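You operate a simulated robot arm through the tools that you are given. There is no shell and no other tool. Be economical: measure what you need, move in short steps, check, and stop when the job is done.

Carry out the task below with a simulated two-armed robot. There is one attempt and no reset: what you move stays moved.

TASK
Wipe up the spill on the bare side of the yellow-marked table with the blue cloth and put it back.

The check looks at the end state, three seconds after you hand in, the way a careful person would. Anything else that was tipped, shoved, dropped, spilled or broken makes it a failure. Flat cloth is picked up by pressing the open fingertips on it (5 to 10 N) and closing them slowly along it; thin cloth reads only 2 to 8 mm in the jaws.

THE ROBOT
Two 7-joint arms with two-finger parallel grippers on one trunk, on a base that drives. Base frame: it is fixed to the floor where the robot stands at the start and does not move with it; the origin is under the middle of the robot, x ahead of it, y to its left, z up; the surface under the hand at the start is at about z = 76.5. Units: cm, degrees, N and s.
The left shoulder is at the start at [6, 18.9, 112.8], the right one opposite. With the tool pointing down near the work surface each hand reaches from about 10 to 64 cm from the robot's upright axis, wherever it stands, measured 20 degrees to its own side. Payload 3.43 kg a hand.
The TCP of each hand is the grasp point between the finger pads, 3 cm short of the fingertips. In the tool frame z runs along the fingers and y along their closing line. The gripper opens to 9.4 cm. The fingers are 2.8 cm wide and 1 cm thick; the gripper's body (5 by 9.6 cm) begins 5.5 cm behind the TCP.
Orientation is told as [roll, pitch, yaw] about the base's x, y, z axes, in that order, counted from this pose: with the fingers straight down and closing along the base's y, the tool's x points along the base's -x, its y along +y and its z along -z.

THE INTERFACE
- The arms move only by the tool arm_command. It takes "left_steps", "right_steps" or both (then of equal length, played together; a hand with none holds still); each is a list of rows, each a list of 3 entries, a list of its own where there are three numbers: the shift along the tool's x, y, z in cm, then the turn, a rotation vector about the tool's x, y, z in rad, then the closure in counts, from 0 (fully open) to 255 (shut). In form: [[[dx, dy, dz], [ax, ay, az], grip], ...]. A call has 1 to 20 rows; each row shifts and turns the commanded pose from where the row before left it, along the tool's axes as they then stand. A row lasts 0.2 s, in which the tool goes at most 5 cm and 8.6 degrees; a call with a longer step from one row to the next is refused whole, and so is a gripper value outside its range. A pose out of reach is approached as far as the arm can. The call stops where the force on the tool passes 40 N (or 10 N more than at its start, if that is more) or the arm is blocked; 0.2 s more then pass. Each finger travels about 15.3 cm/s and halts on what it meets, pressing with about 35 N; the grip force reading is that of the motor and also rises with nothing between the fingers. The clock runs only during rows and for 0.2 s after the last one: add rows that do not move to give the fingers time. The reply holds the time, the measured pose of the TCP, the force on the tool along the base axes, the opening and the grip force, in the units named above and with some noise, with the torque about the TCP (base axes, N m) and any sound that the robot's microphone picked up.
- Cameras (640 x 400 px; columns grow to the right, rows downward): "scene" is now at [0.84, -0.42, 166.45]; the picture's right is [-0.07, -1.00, 0.00], its down [-0.86, 0.06, -0.51] and it looks along [0.51, -0.03, -0.86] (base axes); focal length 282 px, centre (320, 200). "left" rides on the left gripper at [7.6, -1.4, -10.3] in its tool frame; the picture's right is [0.18, 0.98, 0.00], its down [-0.75, 0.14, -0.64] and it looks along [-0.63, 0.12, 0.77] (tool axes); focal length 243 px, centre (320, 200). "right" rides on the right gripper at [7.6, 1.4, -10.2] in its tool frame; the picture's right is [-0.18, 0.98, 0.00], its down [-0.75, -0.14, -0.64] and it looks along [-0.63, -0.12, 0.77] (tool axes); focal length 243 px, centre (320, 200). There is no depth. A picture from a camera that has moved, and an enlarged one, comes with that camera's place and axes in the base frame and with its lens.
- get_image(camera): a new picture of that camera. The clock stands still meanwhile.
- slide_trunk(by): slides the trunk up (or, below 0, down) by that many cm; the arms and the scene camera ride with it, the base frame stays. It gives what a move gives, with no picture.
- drive_base(legs): drives the robot by 1 to 6 legs, each [ahead, left, turn to the left] in cm, cm and degrees, along the robot's own axes; the way and the turn of a leg run together, so that a leg with both is an arc; at most 150 cm and 180 degrees a leg. The arms and the cameras ride along, it lands a little off, and it stops where it bumps. It gives what a move gives.
- pan_tilt(pan, tilt): turns the head with the scene camera to pan (to the left, within 86 degrees either way) and tilt (down, from -29 to 69), counted from straight ahead of the robot. It gives what a move gives.
- enlarge(camera, box): a new picture of the part [left, top, right, bottom] of that camera's present view, enlarged. The clock stands still meanwhile.
- job_done(): hands the job in; it is judged then, once.

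Work in short steps. Places have to be worked out from the pictures, the camera data and where the tool is seen: move nearer, look again, correct. Check each grasp and each placing, and mend what went wrong. You have 120 turns and 100 pictures in all, those below and enlarged ones among them. Open the grippers and draw the arms clear of the work before you hand the job in, unless the task says otherwise; then end with one line.

The tools are called after "Call:" by a JSON object that holds its "api" and its "payload". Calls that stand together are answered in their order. arm_command: Moves the arms, as the interface text tells. Its arguments: {"type":"object","properties":{"left_steps":{"type":"array","items":{"type":"array"}},"right_steps":{"type":"array","items":{"type":"array"}}},"required":[]} The other tools are called the same way: slide_trunk (by) slides the trunk up or down; drive_base (legs) drives the base; pan_tilt (pan, tilt) turns the head that bears the scene camera; get_image (camera) takes a picture; enlarge (camera, box) takes an enlarged picture of a part of a camera's view; job_done () hands the job in.

At the start:

```text
t: 0.0
left_tool_pos: [44.2, 17.48, 95.24]
left_ee_rot: [0.0, 0.0, 0.0]
left_ft_force: [0.7, 0.1, 0.0]
left_moment: [-0.02, 0.02, -0.02]
left_finger_gap: 9.4
left_grasp_force: 0.0
right_tool_pos: [33.89, -8.67, 105.42]
right_ee_rot: [0.0, 0.0, 0.0]
right_ft_force: [-0.1, 0.6, 0.1]
right_moment: [0.0, 0.02, -0.03]
right_finger_gap: 9.39
right_grasp_force: 0.2
trunk travel left (down, up): [-80.0, 19.0]
robot x, y, heading: [0.3, -0.1, -0.1]
head pan, tilt: [-3.9, 59.4]
```

scene: 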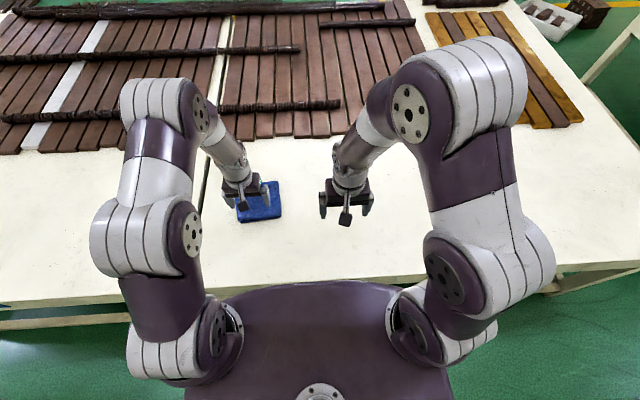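
right: 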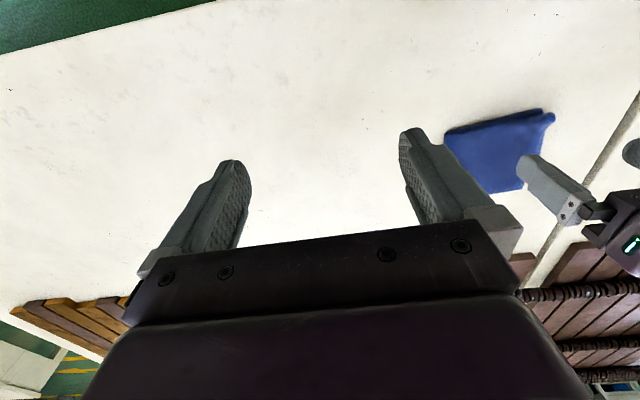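
left: 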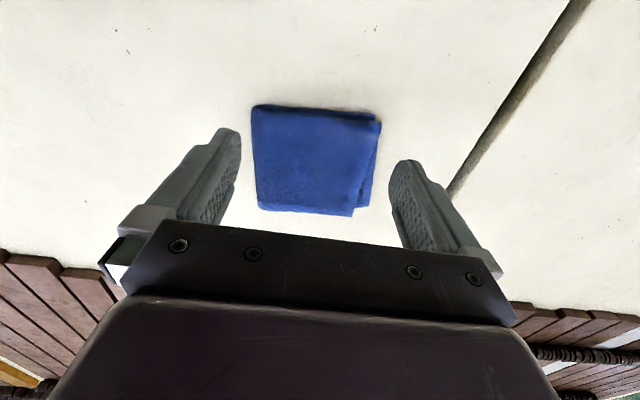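

The blue cloth is folded on the table under the left hand; I see no spill yet. I'll look around with the head for the yellow-marked table.

Call:
{"api": "pan_tilt", "payload": {"pan": 0, "tilt": 25}}

Call:
{"api": "get_image", "payload": {"camera": "scene"}}

Call:
{"api": "pan_tilt", "payload": {"pan": -70, "tilt": 30}}

Call:
{"api": "get_image", "payload": {"camera": "scene"}}

Call:
{"api": "pan_tilt", "payload": {"pan": 70, "tilt": 30}}

Call:
{"api": "get_image", "payload": {"camera": "scene"}}

```text
t: 1.0
left_tool_pos: [44.22, 17.54, 95.25]
left_ee_rot: [0.0, -0.1, -0.1]
left_ft_force: [-0.5, -0.5, -0.9]
left_moment: [0.0, -0.01, 0.03]
left_finger_gap: 9.41
left_grasp_force: 0.0
right_tool_pos: [33.81, -8.75, 105.42]
right_ee_rot: [0.0, 0.0, -0.1]
right_ft_force: [0.3, 0.2, 0.0]
right_moment: [-0.01, 0.01, -0.02]
right_finger_gap: 9.39
right_grasp_force: 0.0
trunk travel left (down, up): [-80.0, 19.0]
robot x, y, heading: [0.48, -0.06, 0.1]
head pan, tilt: [0.0, 25.0]
```

```text
96 pictures are left
camera scene: at [3.34, 0.03, 171.37], right [0.0, -1.0, 0.0], down [-0.42, 0.0, -0.91], along [0.91, 0.0, -0.42], focal length 282 px, centre (320, 200)
```

scene: 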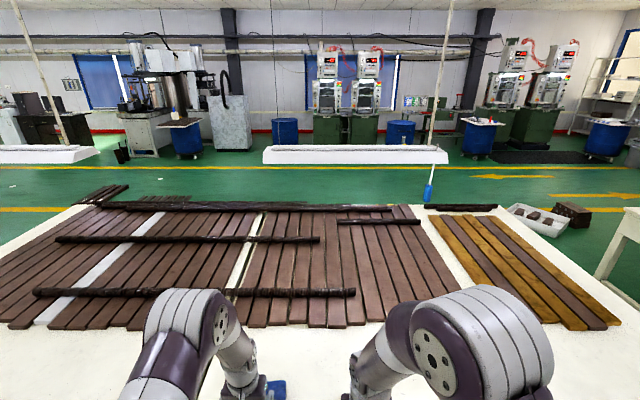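

```text
t: 2.4
left_tool_pos: [44.17, 17.48, 95.24]
left_ee_rot: [0.0, 0.0, 0.1]
left_ft_force: [0.9, -0.9, 0.0]
left_moment: [0.01, -0.01, 0.01]
left_finger_gap: 9.41
left_grasp_force: 0.1
right_tool_pos: [33.8, -8.73, 105.37]
right_ee_rot: [0.0, -0.1, 0.0]
right_ft_force: [-0.6, -0.3, 0.6]
right_moment: [-0.02, -0.02, -0.02]
right_finger_gap: 9.43
right_grasp_force: 0.1
trunk travel left (down, up): [-80.0, 19.0]
robot x, y, heading: [0.19, 0.08, 0.1]
head pan, tilt: [-70.0, 30.0]
```

```text
95 pictures are left
camera scene: at [-2.77, -8.46, 170.59], right [-0.94, -0.34, 0.0], down [-0.17, 0.47, -0.87], along [0.3, -0.81, -0.5], focal length 282 px, centre (320, 200)
```

scene: 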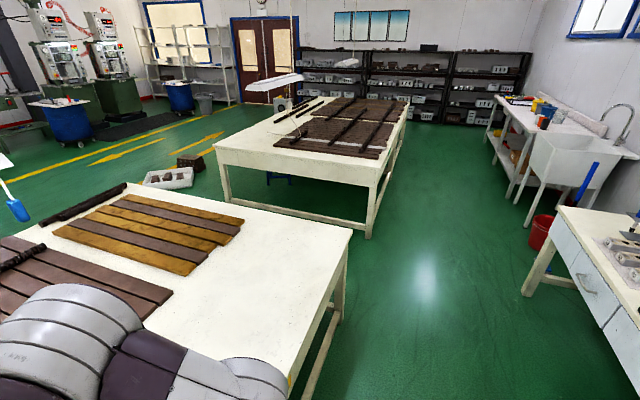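

```text
t: 4.6
left_tool_pos: [44.22, 17.46, 95.14]
left_ee_rot: [0.0, 0.0, 0.1]
left_ft_force: [-0.2, -0.1, -0.5]
left_moment: [0.0, 0.04, 0.0]
left_finger_gap: 9.4
left_grasp_force: 0.2
right_tool_pos: [33.78, -8.8, 105.5]
right_ee_rot: [0.0, 0.0, 0.0]
right_ft_force: [0.8, 0.1, 0.0]
right_moment: [-0.01, 0.0, -0.01]
right_finger_gap: 9.41
right_grasp_force: 0.1
trunk travel left (down, up): [-80.0, 19.0]
robot x, y, heading: [0.05, -0.21, 0.1]
head pan, tilt: [70.0, 30.0]
```

```text
94 pictures are left
camera scene: at [-2.77, 8.53, 170.59], right [0.94, -0.34, 0.0], down [-0.17, -0.47, -0.87], along [0.3, 0.81, -0.5], focal length 282 px, centre (320, 200)
```

scene: 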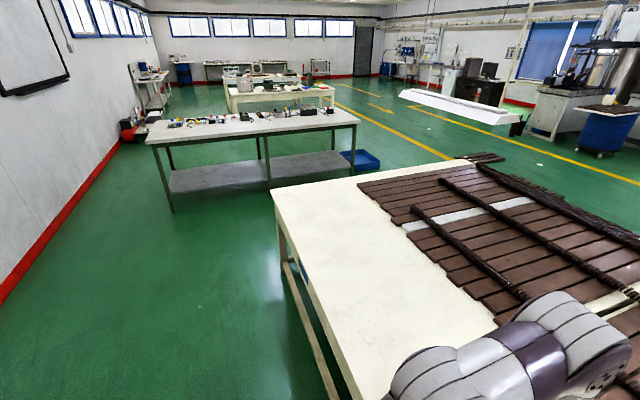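

Several tables; I see something yellow at our table's near-right corner. Enlarge candidates.

Call:
{"api": "enlarge", "payload": {"camera": "scene", "box": [240, 150, 500, 400]}}

Call:
{"api": "pan_tilt", "payload": {"pan": -70, "tilt": 50}}

Call:
{"api": "get_image", "payload": {"camera": "scene"}}

Call:
{"api": "pan_tilt", "payload": {"pan": -70, "tilt": 20}}

Call:
{"api": "enlarge", "payload": {"camera": "scene", "box": [200, 120, 440, 300]}}

```text
1.60 times, centred on (370, 275) of scene
camera zoom: at [-2.77, 8.53, 170.59], right [0.94, -0.34, 0.0], down [-0.17, -0.47, -0.87], along [0.3, 0.81, -0.5], focal length 452 px, centre (240, 80)
```

zoom: 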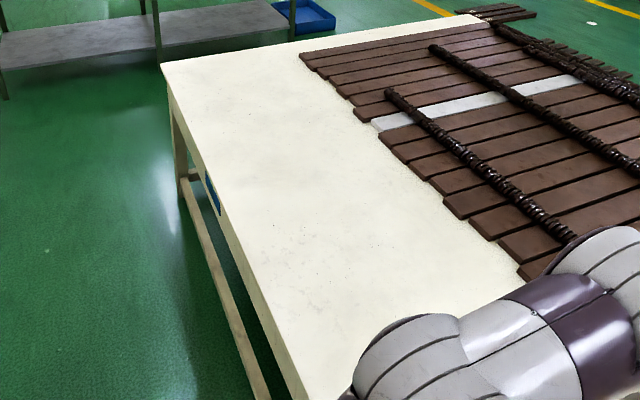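

```text
t: 6.9
left_tool_pos: [44.17, 17.39, 95.25]
left_ee_rot: [0.0, 0.0, 0.1]
left_ft_force: [-0.8, 0.0, 0.5]
left_moment: [-0.01, 0.0, 0.0]
left_finger_gap: 9.38
left_grasp_force: 0.1
right_tool_pos: [33.81, -8.75, 105.43]
right_ee_rot: [0.0, 0.0, 0.0]
right_ft_force: [-0.3, 1.9, 0.3]
right_moment: [-0.02, 0.02, -0.02]
right_finger_gap: 9.41
right_grasp_force: 0.0
trunk travel left (down, up): [-80.0, 19.0]
robot x, y, heading: [-0.04, -0.05, 0.0]
head pan, tilt: [-70.0, 50.0]
```

```text
92 pictures are left
camera scene: at [-3.23, -7.2, 167.63], right [-0.94, -0.34, 0.0], down [-0.26, 0.72, -0.64], along [0.22, -0.6, -0.77], focal length 282 px, centre (320, 200)
```

scene: 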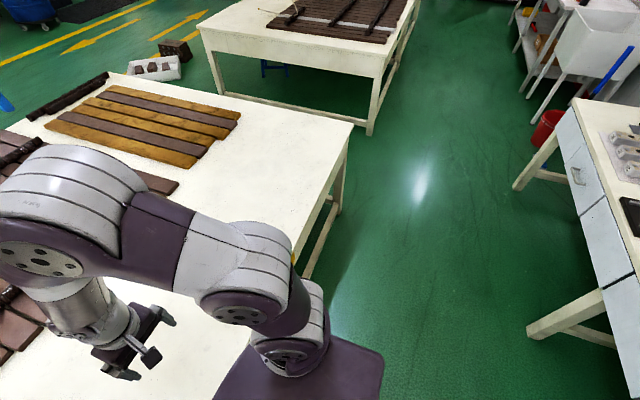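

```text
t: 7.8
left_tool_pos: [44.22, 17.48, 95.3]
left_ee_rot: [-0.1, 0.0, 0.1]
left_ft_force: [-0.3, 0.2, -0.1]
left_moment: [0.01, 0.0, 0.04]
left_finger_gap: 9.38
left_grasp_force: 0.0
right_tool_pos: [33.85, -8.67, 105.38]
right_ee_rot: [0.0, -0.1, 0.1]
right_ft_force: [0.2, 1.0, -0.7]
right_moment: [0.0, 0.0, 0.0]
right_finger_gap: 9.39
right_grasp_force: 0.1
trunk travel left (down, up): [-80.0, 19.0]
robot x, y, heading: [-0.35, -0.33, -0.0]
head pan, tilt: [-70.0, 20.0]
```

```text
2.22 times, centred on (320, 210) of scene
camera zoom: at [-2.69, -8.72, 172.18], right [-0.94, -0.34, 0.0], down [-0.12, 0.32, -0.94], along [0.32, -0.88, -0.34], focal length 627 px, centre (320, 178)
```

zoom: 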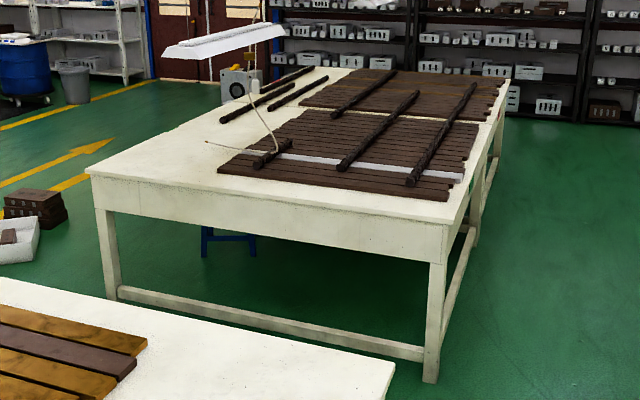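

Left part of the table carries a blue tag; the right part seems to have yellow at its edge. Look closer for the yellow mark and the spill.

Call:
{"api": "pan_tilt", "payload": {"pan": -50, "tilt": 55}}

Call:
{"api": "get_image", "payload": {"camera": "scene"}}

Call:
{"api": "pan_tilt", "payload": {"pan": 0, "tilt": 60}}

Call:
{"api": "enlarge", "payload": {"camera": "scene", "box": [180, 100, 480, 300]}}

Call:
{"api": "enlarge", "payload": {"camera": "right", "box": [0, 0, 640, 300]}}

```text
t: 8.8
left_tool_pos: [44.08, 17.51, 95.21]
left_ee_rot: [0.0, 0.0, 0.0]
left_ft_force: [-0.6, 1.0, -0.8]
left_moment: [-0.02, 0.0, 0.02]
left_finger_gap: 9.41
left_grasp_force: 0.1
right_tool_pos: [33.76, -8.72, 105.42]
right_ee_rot: [0.0, 0.0, -0.1]
right_ft_force: [-0.8, 0.6, -0.1]
right_moment: [0.0, 0.01, 0.0]
right_finger_gap: 9.41
right_grasp_force: 0.1
trunk travel left (down, up): [-80.0, 19.0]
robot x, y, heading: [0.05, -0.03, -0.1]
head pan, tilt: [-50.0, 55.0]
```

```text
90 pictures are left
camera scene: at [-1.24, -5.5, 166.99], right [-0.77, -0.64, 0.0], down [-0.53, 0.63, -0.57], along [0.37, -0.44, -0.82], focal length 282 px, centre (320, 200)
```

scene: 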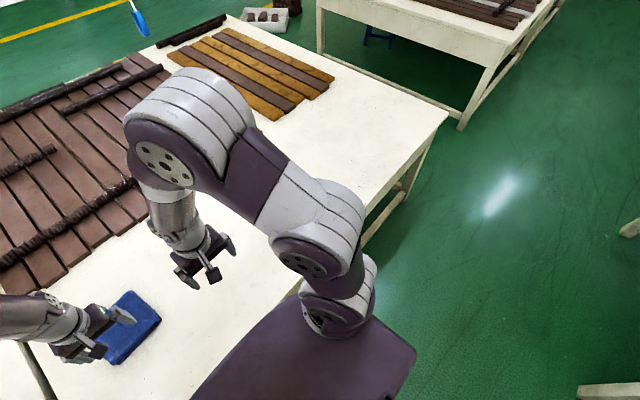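

```text
t: 10.0
left_tool_pos: [44.13, 17.38, 95.36]
left_ee_rot: [0.0, -0.1, 0.0]
left_ft_force: [0.2, 0.1, -0.5]
left_moment: [0.02, 0.0, -0.02]
left_finger_gap: 9.42
left_grasp_force: 0.2
right_tool_pos: [33.97, -8.71, 105.36]
right_ee_rot: [0.1, -0.1, 0.0]
right_ft_force: [0.5, 0.1, 0.2]
right_moment: [-0.02, -0.02, 0.01]
right_finger_gap: 9.39
right_grasp_force: 0.1
trunk travel left (down, up): [-80.0, 19.0]
robot x, y, heading: [0.45, -0.2, -0.3]
head pan, tilt: [0.0, 60.0]
```

```text
2.00 times, centred on (330, 200) of scene
camera zoom: at [0.79, 0.02, 166.38], right [0.0, -1.0, 0.0], down [-0.87, 0.0, -0.5], along [0.5, 0.0, -0.87], focal length 564 px, centre (300, 200)
```

zoom: 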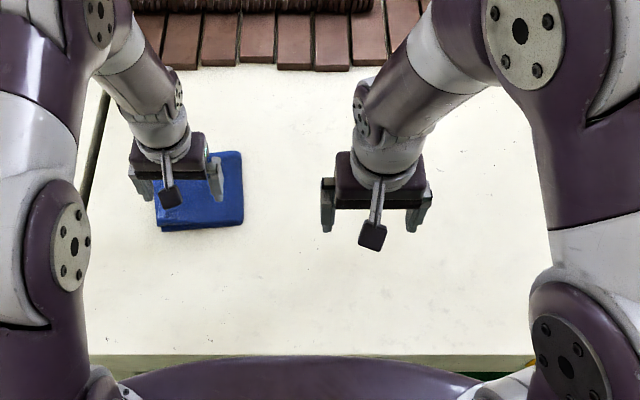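

```text
1.00 times, centred on (320, 150) of right (not enlarged: the box is as wide or as high as the picture)
camera zoom: at [26.15, -7.39, 115.8], right [0.18, 0.98, 0.0], down [0.75, -0.14, 0.64], along [0.63, -0.12, -0.77], focal length 243 px, centre (320, 250)
```

zoom: 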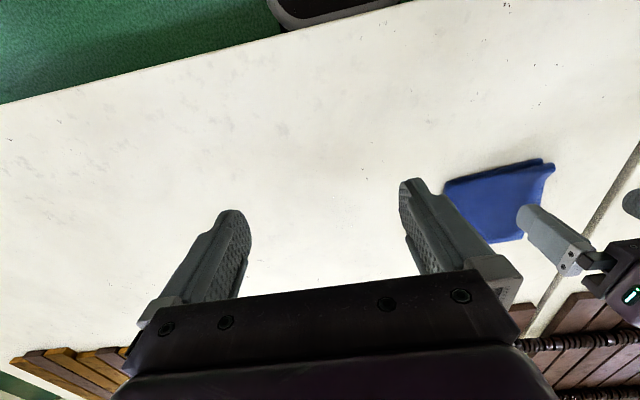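

A yellow bit shows at the near edge on the right. I'll look at both tags and the hidden surface more closely.

Call:
{"api": "enlarge", "payload": {"camera": "scene", "box": [400, 200, 640, 350]}}

Call:
{"api": "arm_command", "payload": {"right_steps": [[[0, 0, 0], [0, 0, 0.14], 0], [[0, 0, 0], [0, 0, 0.14], 0], [[0, 0, 0], [0, 0, 0.14], 0], [[0, 0, 0], [0, 0, 0.14], 0], [[0, 0, 0], [0, 0, 0.14], 0], [[0, 0, 0], [0, 0, 0.14], 0], [[0, 0, 0], [0, 0, 0.14], 0], [[0, 0, 0], [0, 0, 0.14], 0], [[0, 0, 0], [0, 0, 0.14], 0], [[0, 0, 0], [0, 0, 0.14], 0]]}}

Call:
{"api": "get_image", "payload": {"camera": "right"}}

```text
2.67 times, centred on (520, 275) of scene
camera zoom: at [0.79, 0.02, 166.38], right [0.0, -1.0, 0.0], down [-0.87, 0.0, -0.5], along [0.5, 0.0, -0.87], focal length 752 px, centre (-213, 0)
```

zoom: 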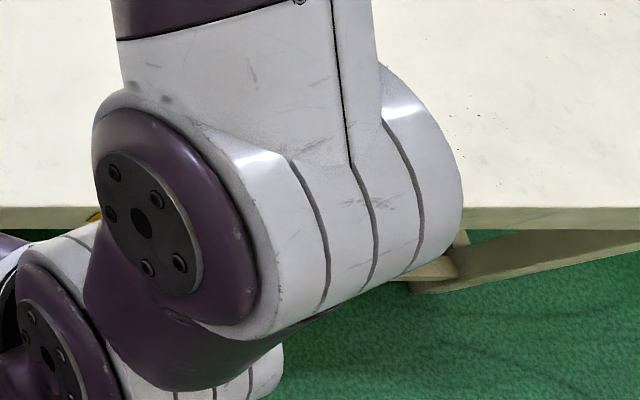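

```text
t: 12.2
left_tool_pos: [44.2, 17.49, 95.22]
left_ee_rot: [0.0, 0.0, -0.1]
left_ft_force: [0.3, -0.2, 1.0]
left_moment: [0.02, 0.0, -0.01]
left_finger_gap: 9.42
left_grasp_force: 0.1
right_tool_pos: [34.03, -8.69, 105.45]
right_ee_rot: [-0.1, 0.1, -80.3]
right_ft_force: [0.0, -0.2, -0.5]
right_moment: [0.01, -0.02, -0.02]
right_finger_gap: 9.42
right_grasp_force: 0.1
trunk travel left (down, up): [-80.0, 19.0]
robot x, y, heading: [0.09, 0.09, 0.0]
head pan, tilt: [0.0, 60.0]
```

```text
86 pictures are left
camera right: at [33.99, -1.05, 115.8], right [1.0, -0.02, 0.0], down [-0.01, -0.77, 0.64], along [-0.01, -0.64, -0.77], focal length 243 px, centre (320, 200)
```

right: 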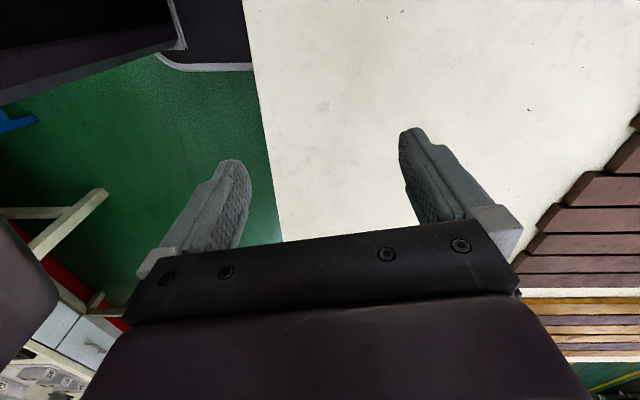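

No spill here yet. I'll back away from the table to see the front edge with its tags and the whole bare strip.

Call:
{"api": "drive_base", "payload": {"legs": [[-50, 0, 0]]}}

Call:
{"api": "pan_tilt", "payload": {"pan": -20, "tilt": 50}}

Call:
{"api": "get_image", "payload": {"camera": "scene"}}

Call:
{"api": "pan_tilt", "payload": {"pan": 35, "tilt": 45}}

Call:
{"api": "get_image", "payload": {"camera": "scene"}}

```text
t: 15.1
left_tool_pos: [-5.22, 17.35, 95.31]
left_ee_rot: [0.0, 0.0, -0.4]
left_ft_force: [0.8, -0.1, 0.3]
left_moment: [-0.01, 0.03, -0.02]
left_finger_gap: 9.41
left_grasp_force: 0.0
right_tool_pos: [-15.47, -8.65, 105.45]
right_ee_rot: [0.0, 0.0, -80.7]
right_ft_force: [0.1, 0.0, 0.9]
right_moment: [-0.01, -0.01, 0.0]
right_finger_gap: 9.41
right_grasp_force: 0.1
trunk travel left (down, up): [-80.0, 19.0]
robot x, y, heading: [-49.14, 0.28, -0.2]
head pan, tilt: [0.0, 60.0]
```

```text
t: 16.0
left_tool_pos: [-5.0, 17.31, 95.18]
left_ee_rot: [0.1, -0.1, -0.5]
left_ft_force: [0.7, -0.2, -0.6]
left_moment: [0.0, -0.04, 0.0]
left_finger_gap: 9.4
left_grasp_force: 0.1
right_tool_pos: [-15.64, -8.86, 105.44]
right_ee_rot: [0.0, 0.1, -80.7]
right_ft_force: [-0.5, -0.3, -0.2]
right_moment: [0.0, 0.0, 0.02]
right_finger_gap: 9.39
right_grasp_force: 0.0
trunk travel left (down, up): [-80.0, 19.0]
robot x, y, heading: [-49.56, -0.02, -0.3]
head pan, tilt: [-20.0, 50.0]
```

```text
85 pictures are left
camera scene: at [-48.07, -2.39, 167.63], right [-0.35, -0.94, 0.0], down [-0.72, 0.27, -0.64], along [0.6, -0.22, -0.77], focal length 282 px, centre (320, 200)
```

scene: 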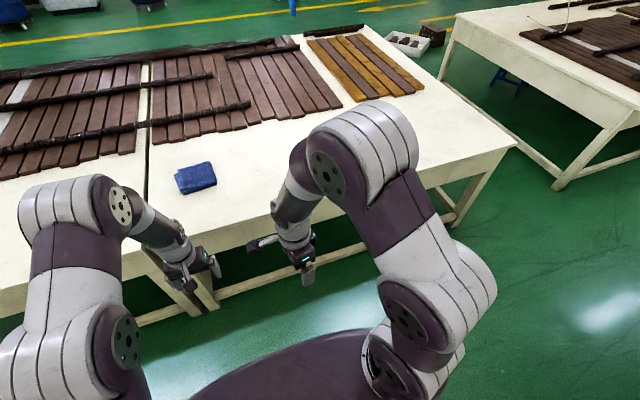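

```text
t: 17.2
left_tool_pos: [-5.11, 17.3, 95.28]
left_ee_rot: [0.0, 0.0, -0.5]
left_ft_force: [-0.2, 0.6, 0.3]
left_moment: [0.0, 0.03, -0.01]
left_finger_gap: 9.39
left_grasp_force: 0.0
right_tool_pos: [-15.59, -8.69, 105.48]
right_ee_rot: [0.0, 0.0, -80.7]
right_ft_force: [-0.4, 0.2, 0.5]
right_moment: [0.0, -0.02, -0.02]
right_finger_gap: 9.4
right_grasp_force: 0.0
trunk travel left (down, up): [-80.0, 19.0]
robot x, y, heading: [-49.37, 0.13, -0.4]
head pan, tilt: [35.0, 45.0]
```

```text
84 pictures are left
camera scene: at [-48.58, 4.89, 168.32], right [0.57, -0.82, 0.0], down [-0.58, -0.4, -0.71], along [0.58, 0.4, -0.71], focal length 282 px, centre (320, 200)
```

scene: 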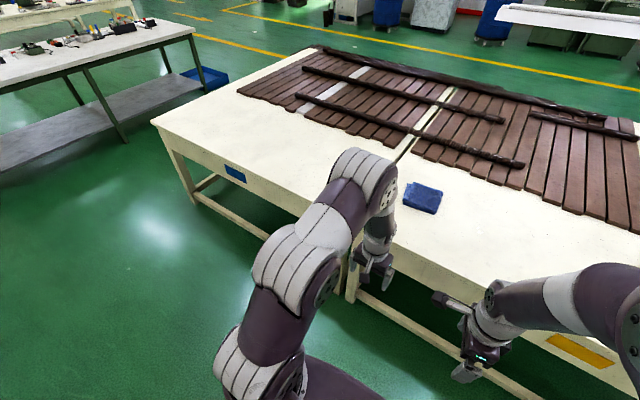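

Yellow tag confirmed on the right half. I'll enlarge its surface and look for a faint spill.

Call:
{"api": "enlarge", "payload": {"camera": "scene", "box": [380, 140, 640, 300]}}

Call:
{"api": "pan_tilt", "payload": {"pan": -15, "tilt": 40}}

Call:
{"api": "enlarge", "payload": {"camera": "scene", "box": [100, 150, 380, 325]}}

Call:
{"api": "enlarge", "payload": {"camera": "scene", "box": [300, 80, 620, 280]}}

```text
2.46 times, centred on (510, 220) of scene
camera zoom: at [-48.58, 4.89, 168.32], right [0.57, -0.82, 0.0], down [-0.58, -0.4, -0.71], along [0.58, 0.4, -0.71], focal length 695 px, centre (-148, 151)
```

zoom: 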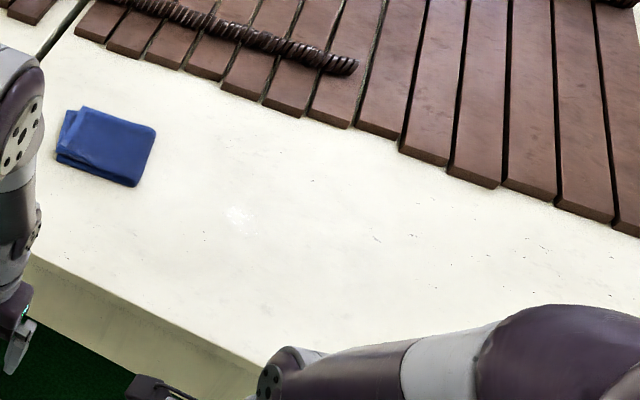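

```text
t: 18.4
left_tool_pos: [-5.15, 17.28, 95.14]
left_ee_rot: [-0.1, 0.1, -0.5]
left_ft_force: [-0.2, -0.9, 0.5]
left_moment: [-0.04, -0.02, 0.01]
left_finger_gap: 9.4
left_grasp_force: 0.1
right_tool_pos: [-15.52, -8.7, 105.38]
right_ee_rot: [0.0, 0.0, -80.7]
right_ft_force: [0.0, -0.3, -1.4]
right_moment: [-0.01, 0.02, 0.01]
right_finger_gap: 9.39
right_grasp_force: 0.1
trunk travel left (down, up): [-80.0, 19.0]
robot x, y, heading: [-49.12, 0.44, -0.3]
head pan, tilt: [-15.0, 40.0]
```

```text
2.29 times, centred on (240, 238) of scene
camera zoom: at [-47.09, -1.97, 169.05], right [-0.27, -0.96, 0.0], down [-0.62, 0.17, -0.77], along [0.74, -0.2, -0.64], focal length 645 px, centre (503, 114)
```

zoom: 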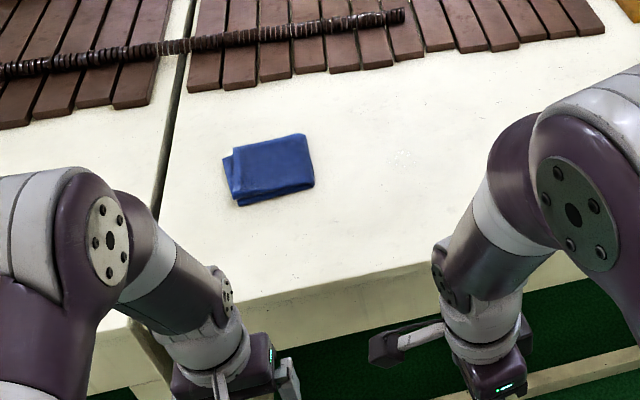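

```text
2.00 times, centred on (460, 180) of scene
camera zoom: at [-47.09, -1.97, 169.05], right [-0.27, -0.96, 0.0], down [-0.62, 0.17, -0.77], along [0.74, -0.2, -0.64], focal length 564 px, centre (40, 240)
```

zoom: 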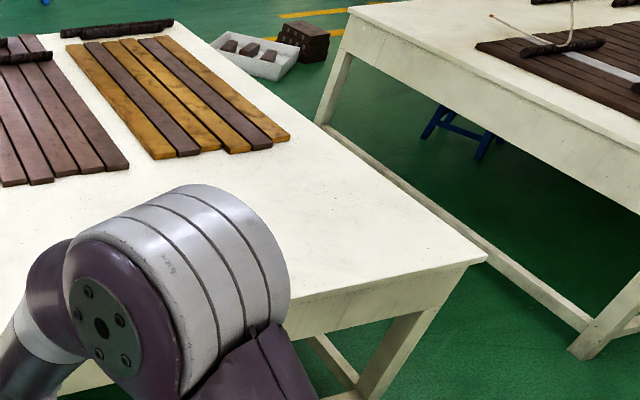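

Both views show a faint speckled patch at about (52, -7): likely a clear spill. Zoom in on it.

Call:
{"api": "enlarge", "payload": {"camera": "scene", "box": [230, 190, 330, 252]}}

Call:
{"api": "pan_tilt", "payload": {"pan": 20, "tilt": 45}}

Call:
{"api": "enlarge", "payload": {"camera": "scene", "box": [340, 140, 500, 240]}}

```text
6.40 times, centred on (280, 221) of scene
camera zoom: at [-47.09, -1.97, 169.05], right [-0.27, -0.96, 0.0], down [-0.62, 0.17, -0.77], along [0.74, -0.2, -0.64], focal length 1806 px, centre (576, 66)
```

zoom: 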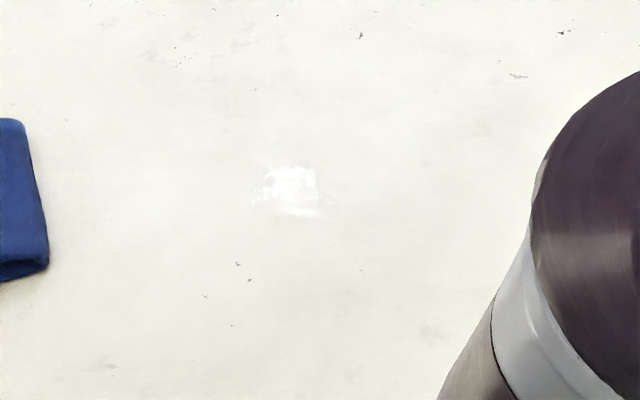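

```text
t: 19.4
left_tool_pos: [-5.19, 17.33, 95.31]
left_ee_rot: [0.0, 0.0, -0.6]
left_ft_force: [-0.3, 0.0, 0.4]
left_moment: [0.02, -0.01, 0.02]
left_finger_gap: 9.41
left_grasp_force: 0.0
right_tool_pos: [-15.59, -8.79, 105.42]
right_ee_rot: [0.1, 0.0, -80.7]
right_ft_force: [-0.1, 0.3, 0.5]
right_moment: [0.01, 0.01, 0.01]
right_finger_gap: 9.39
right_grasp_force: 0.0
trunk travel left (down, up): [-80.0, 19.0]
robot x, y, heading: [-49.23, -0.05, -0.8]
head pan, tilt: [20.0, 45.0]
```

```text
4.00 times, centred on (420, 190) of scene
camera zoom: at [-47.62, 3.0, 168.33], right [0.33, -0.94, 0.0], down [-0.67, -0.24, -0.71], along [0.67, 0.24, -0.71], focal length 1129 px, centre (-80, 240)
```

zoom: 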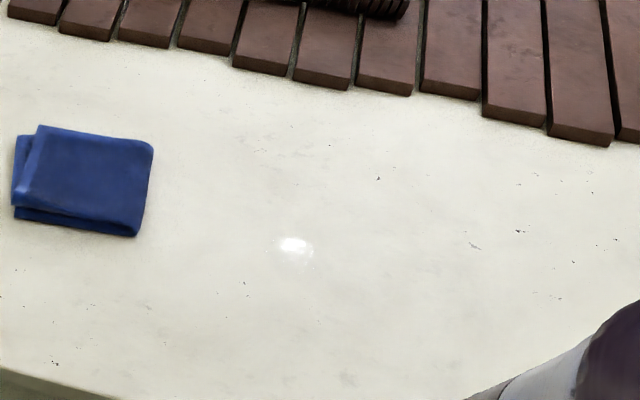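

The patch sits at about (52, -7), but it might be glare. I'll drive back to the table and inspect it closely with the right hand camera.

Call:
{"api": "drive_base", "payload": {"legs": [[49.4, 0, 0.7]]}}

Call:
{"api": "arm_command", "payload": {"right_steps": [[[0, 0, 0], [0, 0, -0.14], 0], [[0, 0, 0], [0, 0, -0.14], 0], [[0, 0, 0], [0, 0, -0.14], 0], [[0, 0, 0], [0, 0, -0.14], 0], [[0, 0, 0], [0, 0, -0.14], 0], [[0, 0, 0], [0, 0, -0.14], 0], [[0, 0, 0], [0, 0, -0.14], 0], [[0, 0, 0], [0, 0, -0.14], 0], [[0, 0, 0], [0, 0, -0.14], 0], [[0, 0, 0], [0, 0, -0.14], 0], [[-4, 0, 0], [0, 0, 0], 0], [[-4, 0, 0], [0, 0, 0], 0], [[-4, 0, 0], [0, 0, 0], 0], [[-4, 0, 0], [0, 0, 0], 0], [[-4, 0, 0], [0, 0, 0], 0]]}}

Call:
{"api": "get_image", "payload": {"camera": "right"}}

Call:
{"api": "get_image", "payload": {"camera": "scene"}}

```text
t: 22.3
left_tool_pos: [44.35, 18.27, 95.21]
left_ee_rot: [-0.1, 0.1, 0.6]
left_ft_force: [-0.4, 0.0, -0.2]
left_moment: [0.01, 0.01, 0.01]
left_finger_gap: 9.42
left_grasp_force: 0.0
right_tool_pos: [34.26, -8.13, 105.38]
right_ee_rot: [0.0, -0.1, -79.5]
right_ft_force: [-0.1, -0.1, 0.1]
right_moment: [-0.03, 0.0, 0.01]
right_finger_gap: 9.4
right_grasp_force: 0.1
trunk travel left (down, up): [-80.0, 19.0]
robot x, y, heading: [0.41, -0.05, 0.6]
head pan, tilt: [20.0, 45.0]
```

```text
t: 25.5
left_tool_pos: [44.52, 18.17, 95.17]
left_ee_rot: [0.0, 0.0, 0.6]
left_ft_force: [0.8, -0.4, 0.5]
left_moment: [0.02, 0.02, -0.01]
left_finger_gap: 9.4
left_grasp_force: 0.1
right_tool_pos: [54.7, -8.16, 105.44]
right_ee_rot: [0.0, 0.1, 0.6]
right_ft_force: [0.3, -0.9, 0.7]
right_moment: [0.01, 0.0, 0.0]
right_finger_gap: 9.39
right_grasp_force: 0.0
trunk travel left (down, up): [-80.0, 19.0]
robot x, y, heading: [0.48, 0.17, 0.8]
head pan, tilt: [20.0, 45.0]
```

```text
78 pictures are left
camera right: at [47.05, -6.93, 115.81], right [0.17, 0.98, 0.0], down [0.76, -0.13, 0.64], along [0.63, -0.11, -0.77], focal length 243 px, centre (320, 200)
```

right: 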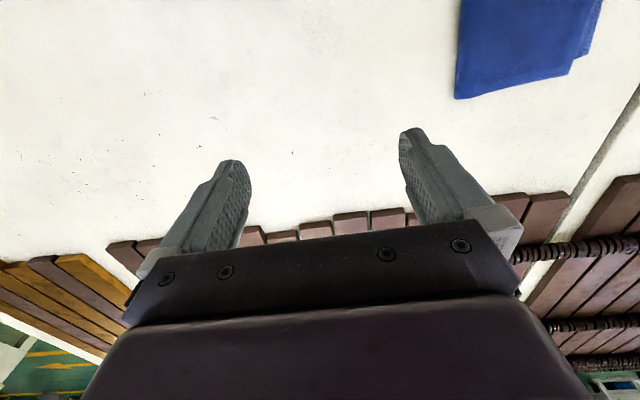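

```text
77 pictures are left
camera scene: at [2.37, 3.06, 168.32], right [0.35, -0.94, 0.0], down [-0.66, -0.25, -0.71], along [0.66, 0.25, -0.71], focal length 282 px, centre (320, 200)
```

scene: 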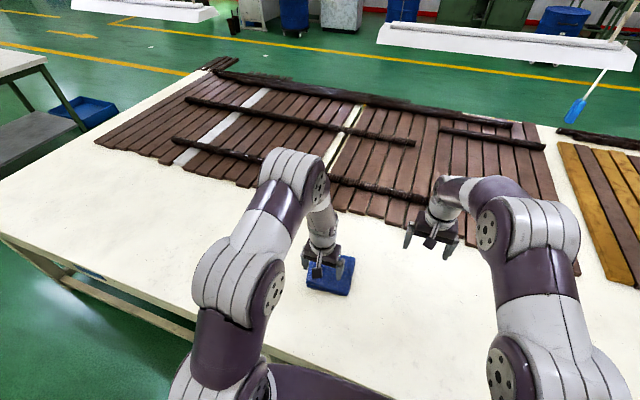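

The spill should project near (326, 45) in the right view; enlarge there.

Call:
{"api": "enlarge", "payload": {"camera": "right", "box": [220, 0, 440, 137]}}

Call:
{"api": "enlarge", "payload": {"camera": "scene", "box": [330, 210, 490, 310]}}

```text
2.91 times, centred on (330, 68) of right
camera zoom: at [47.05, -6.93, 115.81], right [0.17, 0.98, 0.0], down [0.76, -0.13, 0.64], along [0.63, -0.11, -0.77], focal length 706 px, centre (291, 582)
```

zoom: 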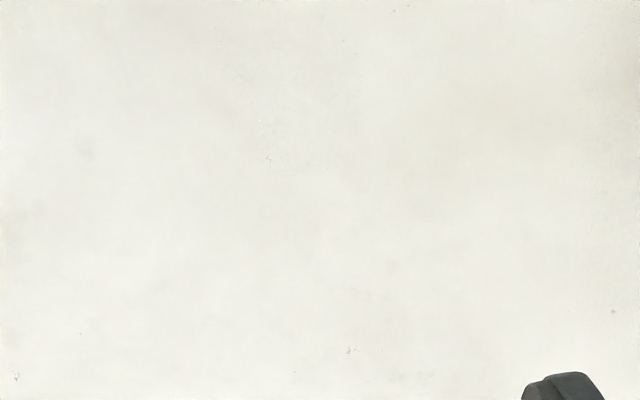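

```text
4.00 times, centred on (410, 260) of scene
camera zoom: at [2.37, 3.06, 168.32], right [0.35, -0.94, 0.0], down [-0.66, -0.25, -0.71], along [0.66, 0.25, -0.71], focal length 1129 px, centre (-40, -40)
```

zoom: 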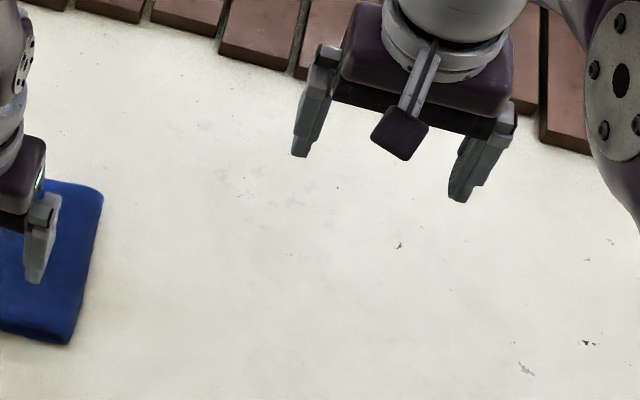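

The spot stayed at (52, -7) while the camera moved 7 cm sideways, so it's on the table, not pure glare. I'll back off at different offsets and sweep for its extent.

Call:
{"api": "drive_base", "payload": {"legs": [[-50, 0, 0]]}}

Call:
{"api": "pan_tilt", "payload": {"pan": 0, "tilt": 43}}

Call:
{"api": "enlarge", "payload": {"camera": "scene", "box": [270, 150, 430, 250]}}

Call:
{"api": "slide_trunk", "payload": {"by": 12}}

Call:
{"api": "enlarge", "payload": {"camera": "scene", "box": [270, 170, 430, 270]}}

```text
t: 28.5
left_tool_pos: [-5.75, 17.6, 95.23]
left_ee_rot: [0.0, -0.1, 0.2]
left_ft_force: [-0.6, -0.2, 0.1]
left_moment: [0.02, 0.01, -0.03]
left_finger_gap: 9.41
left_grasp_force: 0.1
right_tool_pos: [4.18, -8.82, 105.59]
right_ee_rot: [-0.1, 0.0, 0.3]
right_ft_force: [0.2, 0.1, 0.5]
right_moment: [0.03, -0.02, 0.01]
right_finger_gap: 9.4
right_grasp_force: 0.0
trunk travel left (down, up): [-80.0, 19.0]
robot x, y, heading: [-50.0, -0.4, 0.3]
head pan, tilt: [20.0, 45.0]
```

```text
t: 29.3
left_tool_pos: [-5.79, 17.65, 95.35]
left_ee_rot: [0.0, 0.0, 0.3]
left_ft_force: [-0.1, 0.6, -0.4]
left_moment: [0.01, 0.0, -0.01]
left_finger_gap: 9.4
left_grasp_force: 0.1
right_tool_pos: [4.2, -8.78, 105.54]
right_ee_rot: [0.0, 0.0, 0.3]
right_ft_force: [-0.9, 0.7, 0.6]
right_moment: [0.02, -0.02, -0.02]
right_finger_gap: 9.43
right_grasp_force: 0.1
trunk travel left (down, up): [-80.0, 19.0]
robot x, y, heading: [-49.84, -0.47, 0.2]
head pan, tilt: [0.0, 43.0]
```

```text
4.00 times, centred on (350, 200) of scene
camera zoom: at [-47.48, -0.07, 168.61], right [0.01, -1.0, 0.0], down [-0.68, 0.0, -0.73], along [0.73, 0.0, -0.68], focal length 1129 px, centre (200, 200)
```

zoom: 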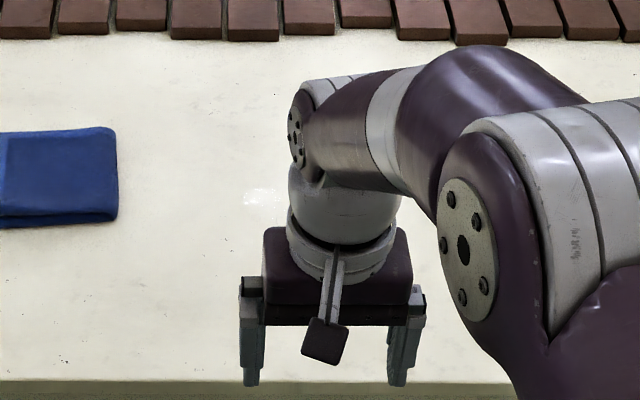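

```text
t: 30.8
left_tool_pos: [-5.81, 17.63, 107.21]
left_ee_rot: [0.0, -0.1, 0.3]
left_ft_force: [0.6, 0.8, 0.4]
left_moment: [0.0, 0.0, -0.04]
left_finger_gap: 9.39
left_grasp_force: 0.0
right_tool_pos: [4.18, -8.89, 117.55]
right_ee_rot: [0.0, 0.0, 0.2]
right_ft_force: [-0.8, -0.4, 1.3]
right_moment: [-0.04, -0.02, 0.0]
right_finger_gap: 9.4
right_grasp_force: 0.0
trunk travel left (down, up): [-92.0, 7.0]
robot x, y, heading: [-50.23, -0.27, 0.3]
head pan, tilt: [0.0, 43.0]
```

```text
4.00 times, centred on (350, 220) of scene
camera zoom: at [-47.46, -0.08, 180.61], right [0.01, -1.0, 0.0], down [-0.68, 0.0, -0.73], along [0.73, 0.0, -0.68], focal length 1129 px, centre (200, 120)
```

zoom: 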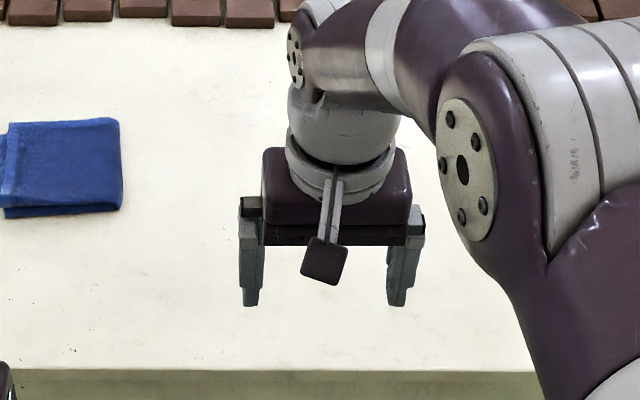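

The right arm is in the way; I'll draw it back and to the right, then look again at several heights.

Call:
{"api": "arm_command", "payload": {"right_steps": [[[4, -2, 0], [0, 0, 0], 0], [[4, -2, 0], [0, 0, 0], 0], [[4, -3, 0], [0, 0, 0], 0], [[4, -3, 0], [0, 0, 0], 0], [[2, -4, 0], [0, 0, 0], 0], [[0, -4, 0], [0, 0, 0], 0], [[0, -4, 0], [0, 0, 0], 0]]}}

Call:
{"api": "enlarge", "payload": {"camera": "scene", "box": [270, 170, 430, 270]}}

Call:
{"api": "slide_trunk", "payload": {"by": -12}}

Call:
{"api": "enlarge", "payload": {"camera": "scene", "box": [270, 150, 430, 250]}}

Call:
{"api": "slide_trunk", "payload": {"by": -10}}

Call:
{"api": "enlarge", "payload": {"camera": "scene", "box": [270, 120, 430, 220]}}

```text
t: 32.4
left_tool_pos: [-5.94, 17.42, 107.33]
left_ee_rot: [0.0, 0.1, 0.2]
left_ft_force: [0.2, 0.0, 0.5]
left_moment: [0.03, 0.0, -0.01]
left_finger_gap: 9.38
left_grasp_force: 0.0
right_tool_pos: [-13.69, -31.16, 117.57]
right_ee_rot: [0.0, 0.0, 0.3]
right_ft_force: [0.8, 0.8, 0.0]
right_moment: [0.01, 0.01, 0.0]
right_finger_gap: 9.42
right_grasp_force: 0.1
trunk travel left (down, up): [-92.0, 7.0]
robot x, y, heading: [-50.24, -0.23, 0.5]
head pan, tilt: [0.0, 43.0]
```

```text
4.00 times, centred on (350, 220) of scene
camera zoom: at [-47.49, -0.28, 180.61], right [0.01, -1.0, 0.0], down [-0.68, 0.0, -0.73], along [0.73, 0.0, -0.68], focal length 1129 px, centre (200, 120)
```

zoom: 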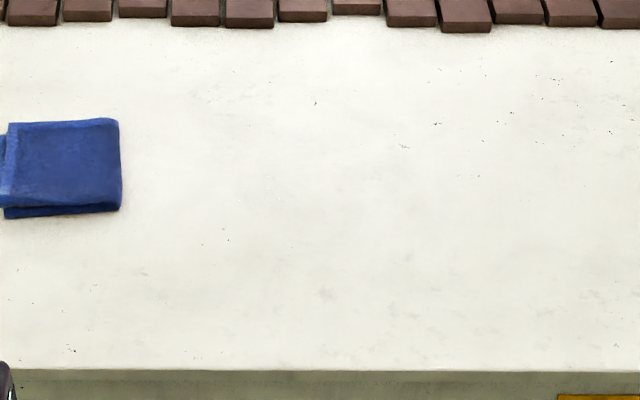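

```text
t: 33.9
left_tool_pos: [-5.86, 17.56, 95.2]
left_ee_rot: [0.1, 0.0, 0.1]
left_ft_force: [-0.1, 0.0, 0.4]
left_moment: [-0.01, 0.02, -0.04]
left_finger_gap: 9.4
left_grasp_force: 0.1
right_tool_pos: [-13.56, -30.98, 105.56]
right_ee_rot: [-0.1, 0.0, 0.4]
right_ft_force: [-0.5, 0.1, 0.6]
right_moment: [-0.04, 0.01, 0.01]
right_finger_gap: 9.4
right_grasp_force: 0.1
trunk travel left (down, up): [-80.0, 19.0]
robot x, y, heading: [-49.54, 0.01, 0.5]
head pan, tilt: [0.0, 43.0]
```

```text
4.00 times, centred on (350, 200) of scene
camera zoom: at [-47.5, -0.08, 168.62], right [0.01, -1.0, 0.0], down [-0.68, 0.0, -0.73], along [0.73, 0.0, -0.68], focal length 1129 px, centre (200, 200)
```

zoom: 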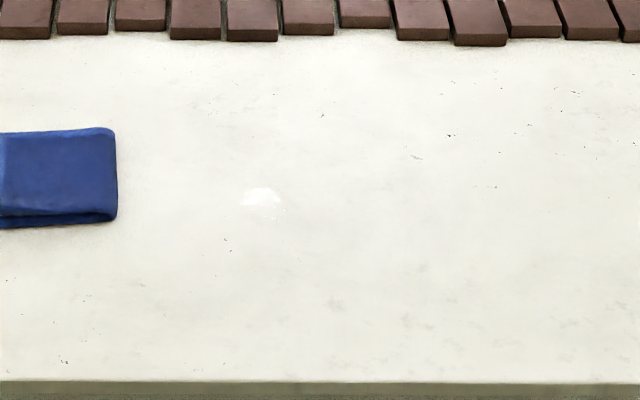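

```text
t: 35.2
left_tool_pos: [-5.8, 17.43, 85.29]
left_ee_rot: [0.0, 0.1, 0.3]
left_ft_force: [0.0, 0.7, 0.5]
left_moment: [0.0, -0.01, -0.01]
left_finger_gap: 9.4
left_grasp_force: 0.0
right_tool_pos: [-13.65, -30.99, 95.47]
right_ee_rot: [0.0, 0.0, 0.3]
right_ft_force: [-0.2, -0.1, -0.6]
right_moment: [-0.01, -0.03, -0.01]
right_finger_gap: 9.4
right_grasp_force: 0.1
trunk travel left (down, up): [-70.0, 29.0]
robot x, y, heading: [-49.75, -0.15, 0.4]
head pan, tilt: [0.0, 43.0]
```

```text
4.00 times, centred on (350, 170) of scene
camera zoom: at [-47.51, -0.08, 158.62], right [0.01, -1.0, 0.0], down [-0.68, 0.0, -0.73], along [0.73, 0.0, -0.68], focal length 1129 px, centre (200, 320)
```

zoom: 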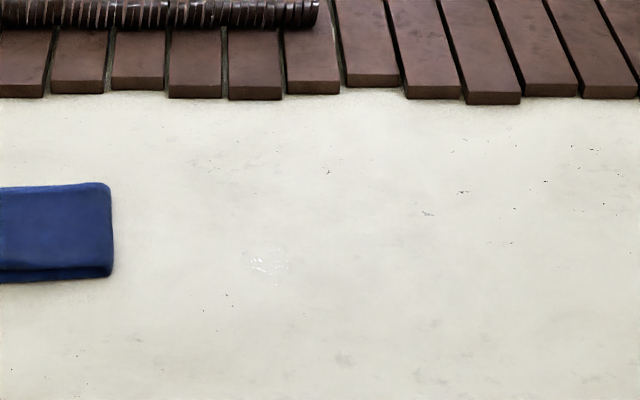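

A clear, glossy spill at about (51.5, -7.5) is confirmed. One strong zoom to get its outline.

Call:
{"api": "enlarge", "payload": {"camera": "scene", "box": [312, 140, 362, 171]}}

Call:
{"api": "slide_trunk", "payload": {"by": -10}}

Call:
{"api": "enlarge", "payload": {"camera": "scene", "box": [280, 90, 400, 165]}}

```text
12.80 times, centred on (337, 156) of scene
camera zoom: at [-47.51, -0.08, 158.62], right [0.01, -1.0, 0.0], down [-0.68, 0.0, -0.73], along [0.73, 0.0, -0.68], focal length 3612 px, centre (102, 770)
```

zoom: 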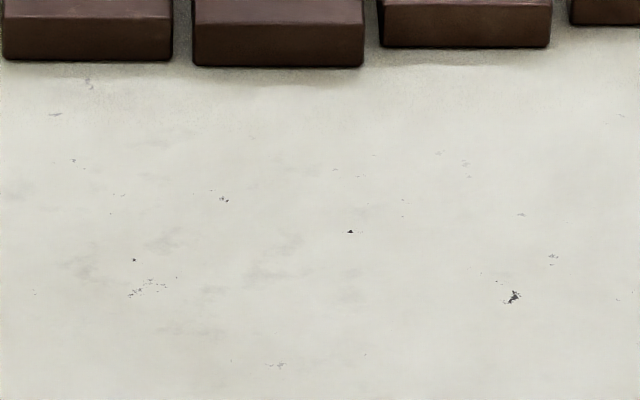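

```text
t: 36.6
left_tool_pos: [-5.78, 17.67, 75.22]
left_ee_rot: [-0.1, -0.1, 0.4]
left_ft_force: [-0.6, 0.3, 0.5]
left_moment: [-0.03, -0.01, 0.01]
left_finger_gap: 9.4
left_grasp_force: 0.1
right_tool_pos: [-13.66, -30.82, 85.66]
right_ee_rot: [0.0, 0.0, 0.2]
right_ft_force: [1.1, -0.5, -0.4]
right_moment: [0.03, 0.0, -0.01]
right_finger_gap: 9.4
right_grasp_force: 0.1
trunk travel left (down, up): [-60.0, 39.0]
robot x, y, heading: [-49.92, -0.03, 0.3]
head pan, tilt: [0.0, 43.0]
```

```text
5.33 times, centred on (340, 128) of scene
camera zoom: at [-47.51, -0.08, 148.62], right [0.01, -1.0, 0.0], down [-0.68, 0.0, -0.73], along [0.73, 0.0, -0.68], focal length 1505 px, centre (213, 587)
```

zoom: 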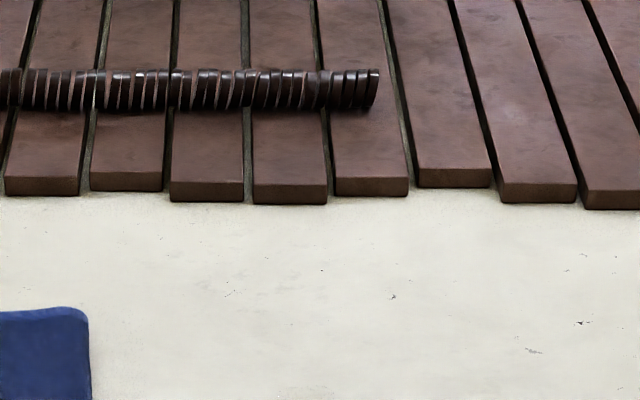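

The spill is a small clear puddle around (51, -7.5). The cloth spans about x 46–63, y 10–26 (centre about (54.5, 18.3), yaw ~5°). I'll raise the trunk again and drive back in, offset right so the left arm reaches both places comfortably.

Call:
{"api": "slide_trunk", "payload": {"by": 20}}

Call:
{"api": "drive_base", "payload": {"legs": [[0, -12, 0], [49.8, 0, 0]]}}

Call:
{"api": "get_image", "payload": {"camera": "left"}}

```text
t: 38.7
left_tool_pos: [-5.8, 17.58, 95.13]
left_ee_rot: [-0.1, 0.0, 0.3]
left_ft_force: [0.6, 0.8, -0.1]
left_moment: [-0.01, 0.01, 0.03]
left_finger_gap: 9.38
left_grasp_force: 0.1
right_tool_pos: [-13.61, -30.89, 105.49]
right_ee_rot: [0.1, 0.1, 0.3]
right_ft_force: [-0.6, 1.1, -0.8]
right_moment: [0.05, 0.01, -0.01]
right_finger_gap: 9.37
right_grasp_force: 0.0
trunk travel left (down, up): [-80.0, 19.0]
robot x, y, heading: [-49.89, 0.03, 0.3]
head pan, tilt: [0.0, 43.0]
```

```text
t: 42.5
left_tool_pos: [45.17, 4.45, 95.14]
left_ee_rot: [0.0, 0.1, -1.0]
left_ft_force: [-0.4, 0.6, -0.1]
left_moment: [0.0, 0.0, 0.0]
left_finger_gap: 9.4
left_grasp_force: 0.0
right_tool_pos: [36.25, -44.11, 105.52]
right_ee_rot: [0.1, -0.1, -0.9]
right_ft_force: [-0.4, 0.3, 0.5]
right_moment: [-0.01, 0.0, -0.04]
right_finger_gap: 9.4
right_grasp_force: 0.1
trunk travel left (down, up): [-80.0, 19.0]
robot x, y, heading: [0.56, -12.46, -0.9]
head pan, tilt: [0.0, 43.0]
```

```text
67 pictures are left
camera left: at [37.39, 3.04, 105.54], right [-0.17, 0.99, 0.0], down [0.76, 0.13, 0.64], along [0.63, 0.11, -0.77], focal length 243 px, centre (320, 200)
```

left: 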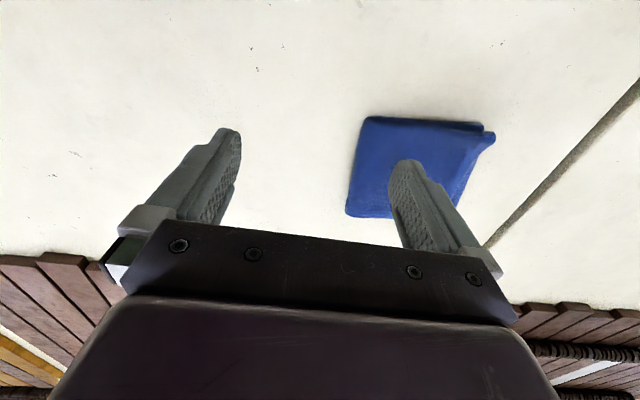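

Cloth location confirmed. Move the left hand above the cloth centre (54.5, 18.3), lower to tip height ~81, with the fingers half open.

Call:
{"api": "arm_command", "payload": {"left_steps": [[[-3.1, 4.6, 0], [0, 0, 0], 120], [[-3.1, 4.6, 0], [0, 0, 0.05], 120], [[-3.1, 4.6, 0], [0, 0, 0.05], 120], [[0, 0, 4], [0, 0, 0], 120], [[0, 0, 4], [0, 0, 0], 120], [[0, 0, 3], [0, 0, 0], 120], [[0, 0, 0], [0, 0, 0], 120]]}}

Call:
{"api": "get_image", "payload": {"camera": "left"}}

```text
refused: row 1 steps farther than a row can; nothing moved
```

```text
66 pictures are left
camera left: at [37.39, 3.04, 105.54], right [-0.17, 0.99, 0.0], down [0.76, 0.13, 0.64], along [0.63, 0.11, -0.77], focal length 243 px, centre (320, 200)
```

left: 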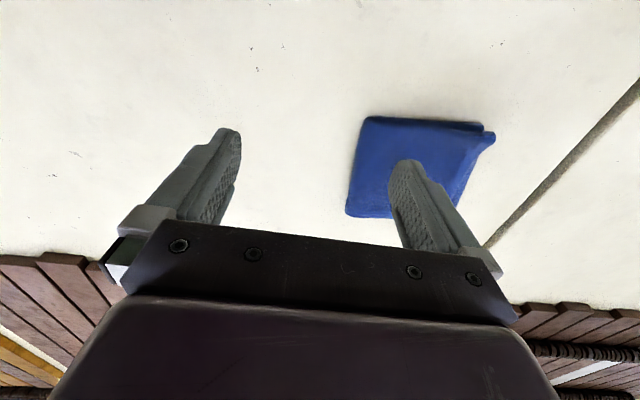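

Steps too long; smaller ones, and with the correct yaw sign.

Call:
{"api": "arm_command", "payload": {"left_steps": [[[-2.4, 3.5, 0], [0, 0, 0], 120], [[-2.4, 3.5, 0], [0, 0, -0.05], 120], [[-2.3, 3.5, 0], [0, 0, -0.05], 120], [[-2.3, 3.5, 0], [0, 0, 0], 120], [[0, 0, 4], [0, 0, 0], 120], [[0, 0, 4], [0, 0, 0], 120], [[0, 0, 3], [0, 0, 0], 120], [[0, 0, 0], [0, 0, 0], 120]]}}

Call:
{"api": "get_image", "payload": {"camera": "left"}}

```text
t: 44.4
left_tool_pos: [54.2, 18.23, 84.32]
left_ee_rot: [-0.1, 0.0, 4.9]
left_ft_force: [-0.1, 0.0, -0.1]
left_moment: [0.01, -0.01, -0.01]
left_finger_gap: 4.99
left_grasp_force: 0.0
right_tool_pos: [36.31, -44.07, 105.58]
right_ee_rot: [-0.1, 0.0, -0.7]
right_ft_force: [-0.3, -0.4, 0.7]
right_moment: [-0.01, -0.01, 0.0]
right_finger_gap: 9.37
right_grasp_force: 0.0
trunk travel left (down, up): [-80.0, 19.0]
robot x, y, heading: [0.92, -12.36, -1.3]
head pan, tilt: [0.0, 43.0]
```

```text
65 pictures are left
camera left: at [46.73, 16.17, 94.55], right [-0.27, 0.96, 0.0], down [0.74, 0.2, 0.64], along [0.62, 0.17, -0.77], focal length 243 px, centre (320, 200)
```

left: 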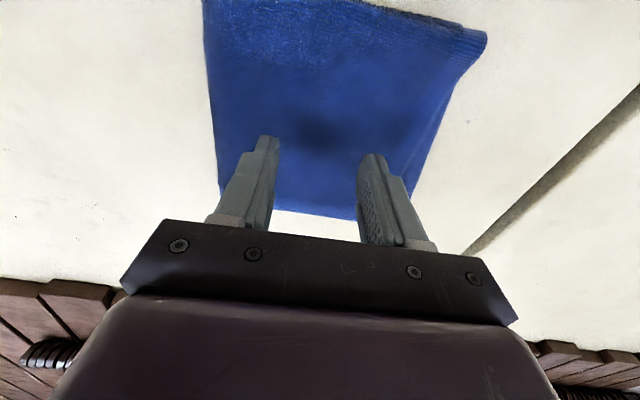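

Positioned over the cloth. Lower gently to find contact.

Call:
{"api": "arm_command", "payload": {"left_steps": [[[0, 0, 0.6], [0, 0, 0], 120], [[0, 0, 0.6], [0, 0, 0], 120], [[0, 0, 0.5], [0, 0, 0], 120], [[0, 0, 0.4], [0, 0, 0], 120], [[0, 0, 0.2], [0, 0, 0], 120], [[0, 0, 0], [0, 0, 0], 120]]}}

```text
t: 45.8
left_tool_pos: [54.32, 18.52, 81.92]
left_ee_rot: [0.0, 0.0, 4.9]
left_ft_force: [0.2, -0.9, -0.3]
left_moment: [0.02, -0.01, -0.01]
left_finger_gap: 4.96
left_grasp_force: 0.0
right_tool_pos: [36.33, -44.01, 105.6]
right_ee_rot: [0.0, 0.0, -0.8]
right_ft_force: [0.0, -0.2, 0.0]
right_moment: [0.01, 0.01, -0.01]
right_finger_gap: 9.4
right_grasp_force: 0.1
trunk travel left (down, up): [-80.0, 19.0]
robot x, y, heading: [0.63, -12.34, -1.0]
head pan, tilt: [0.0, 43.0]
```

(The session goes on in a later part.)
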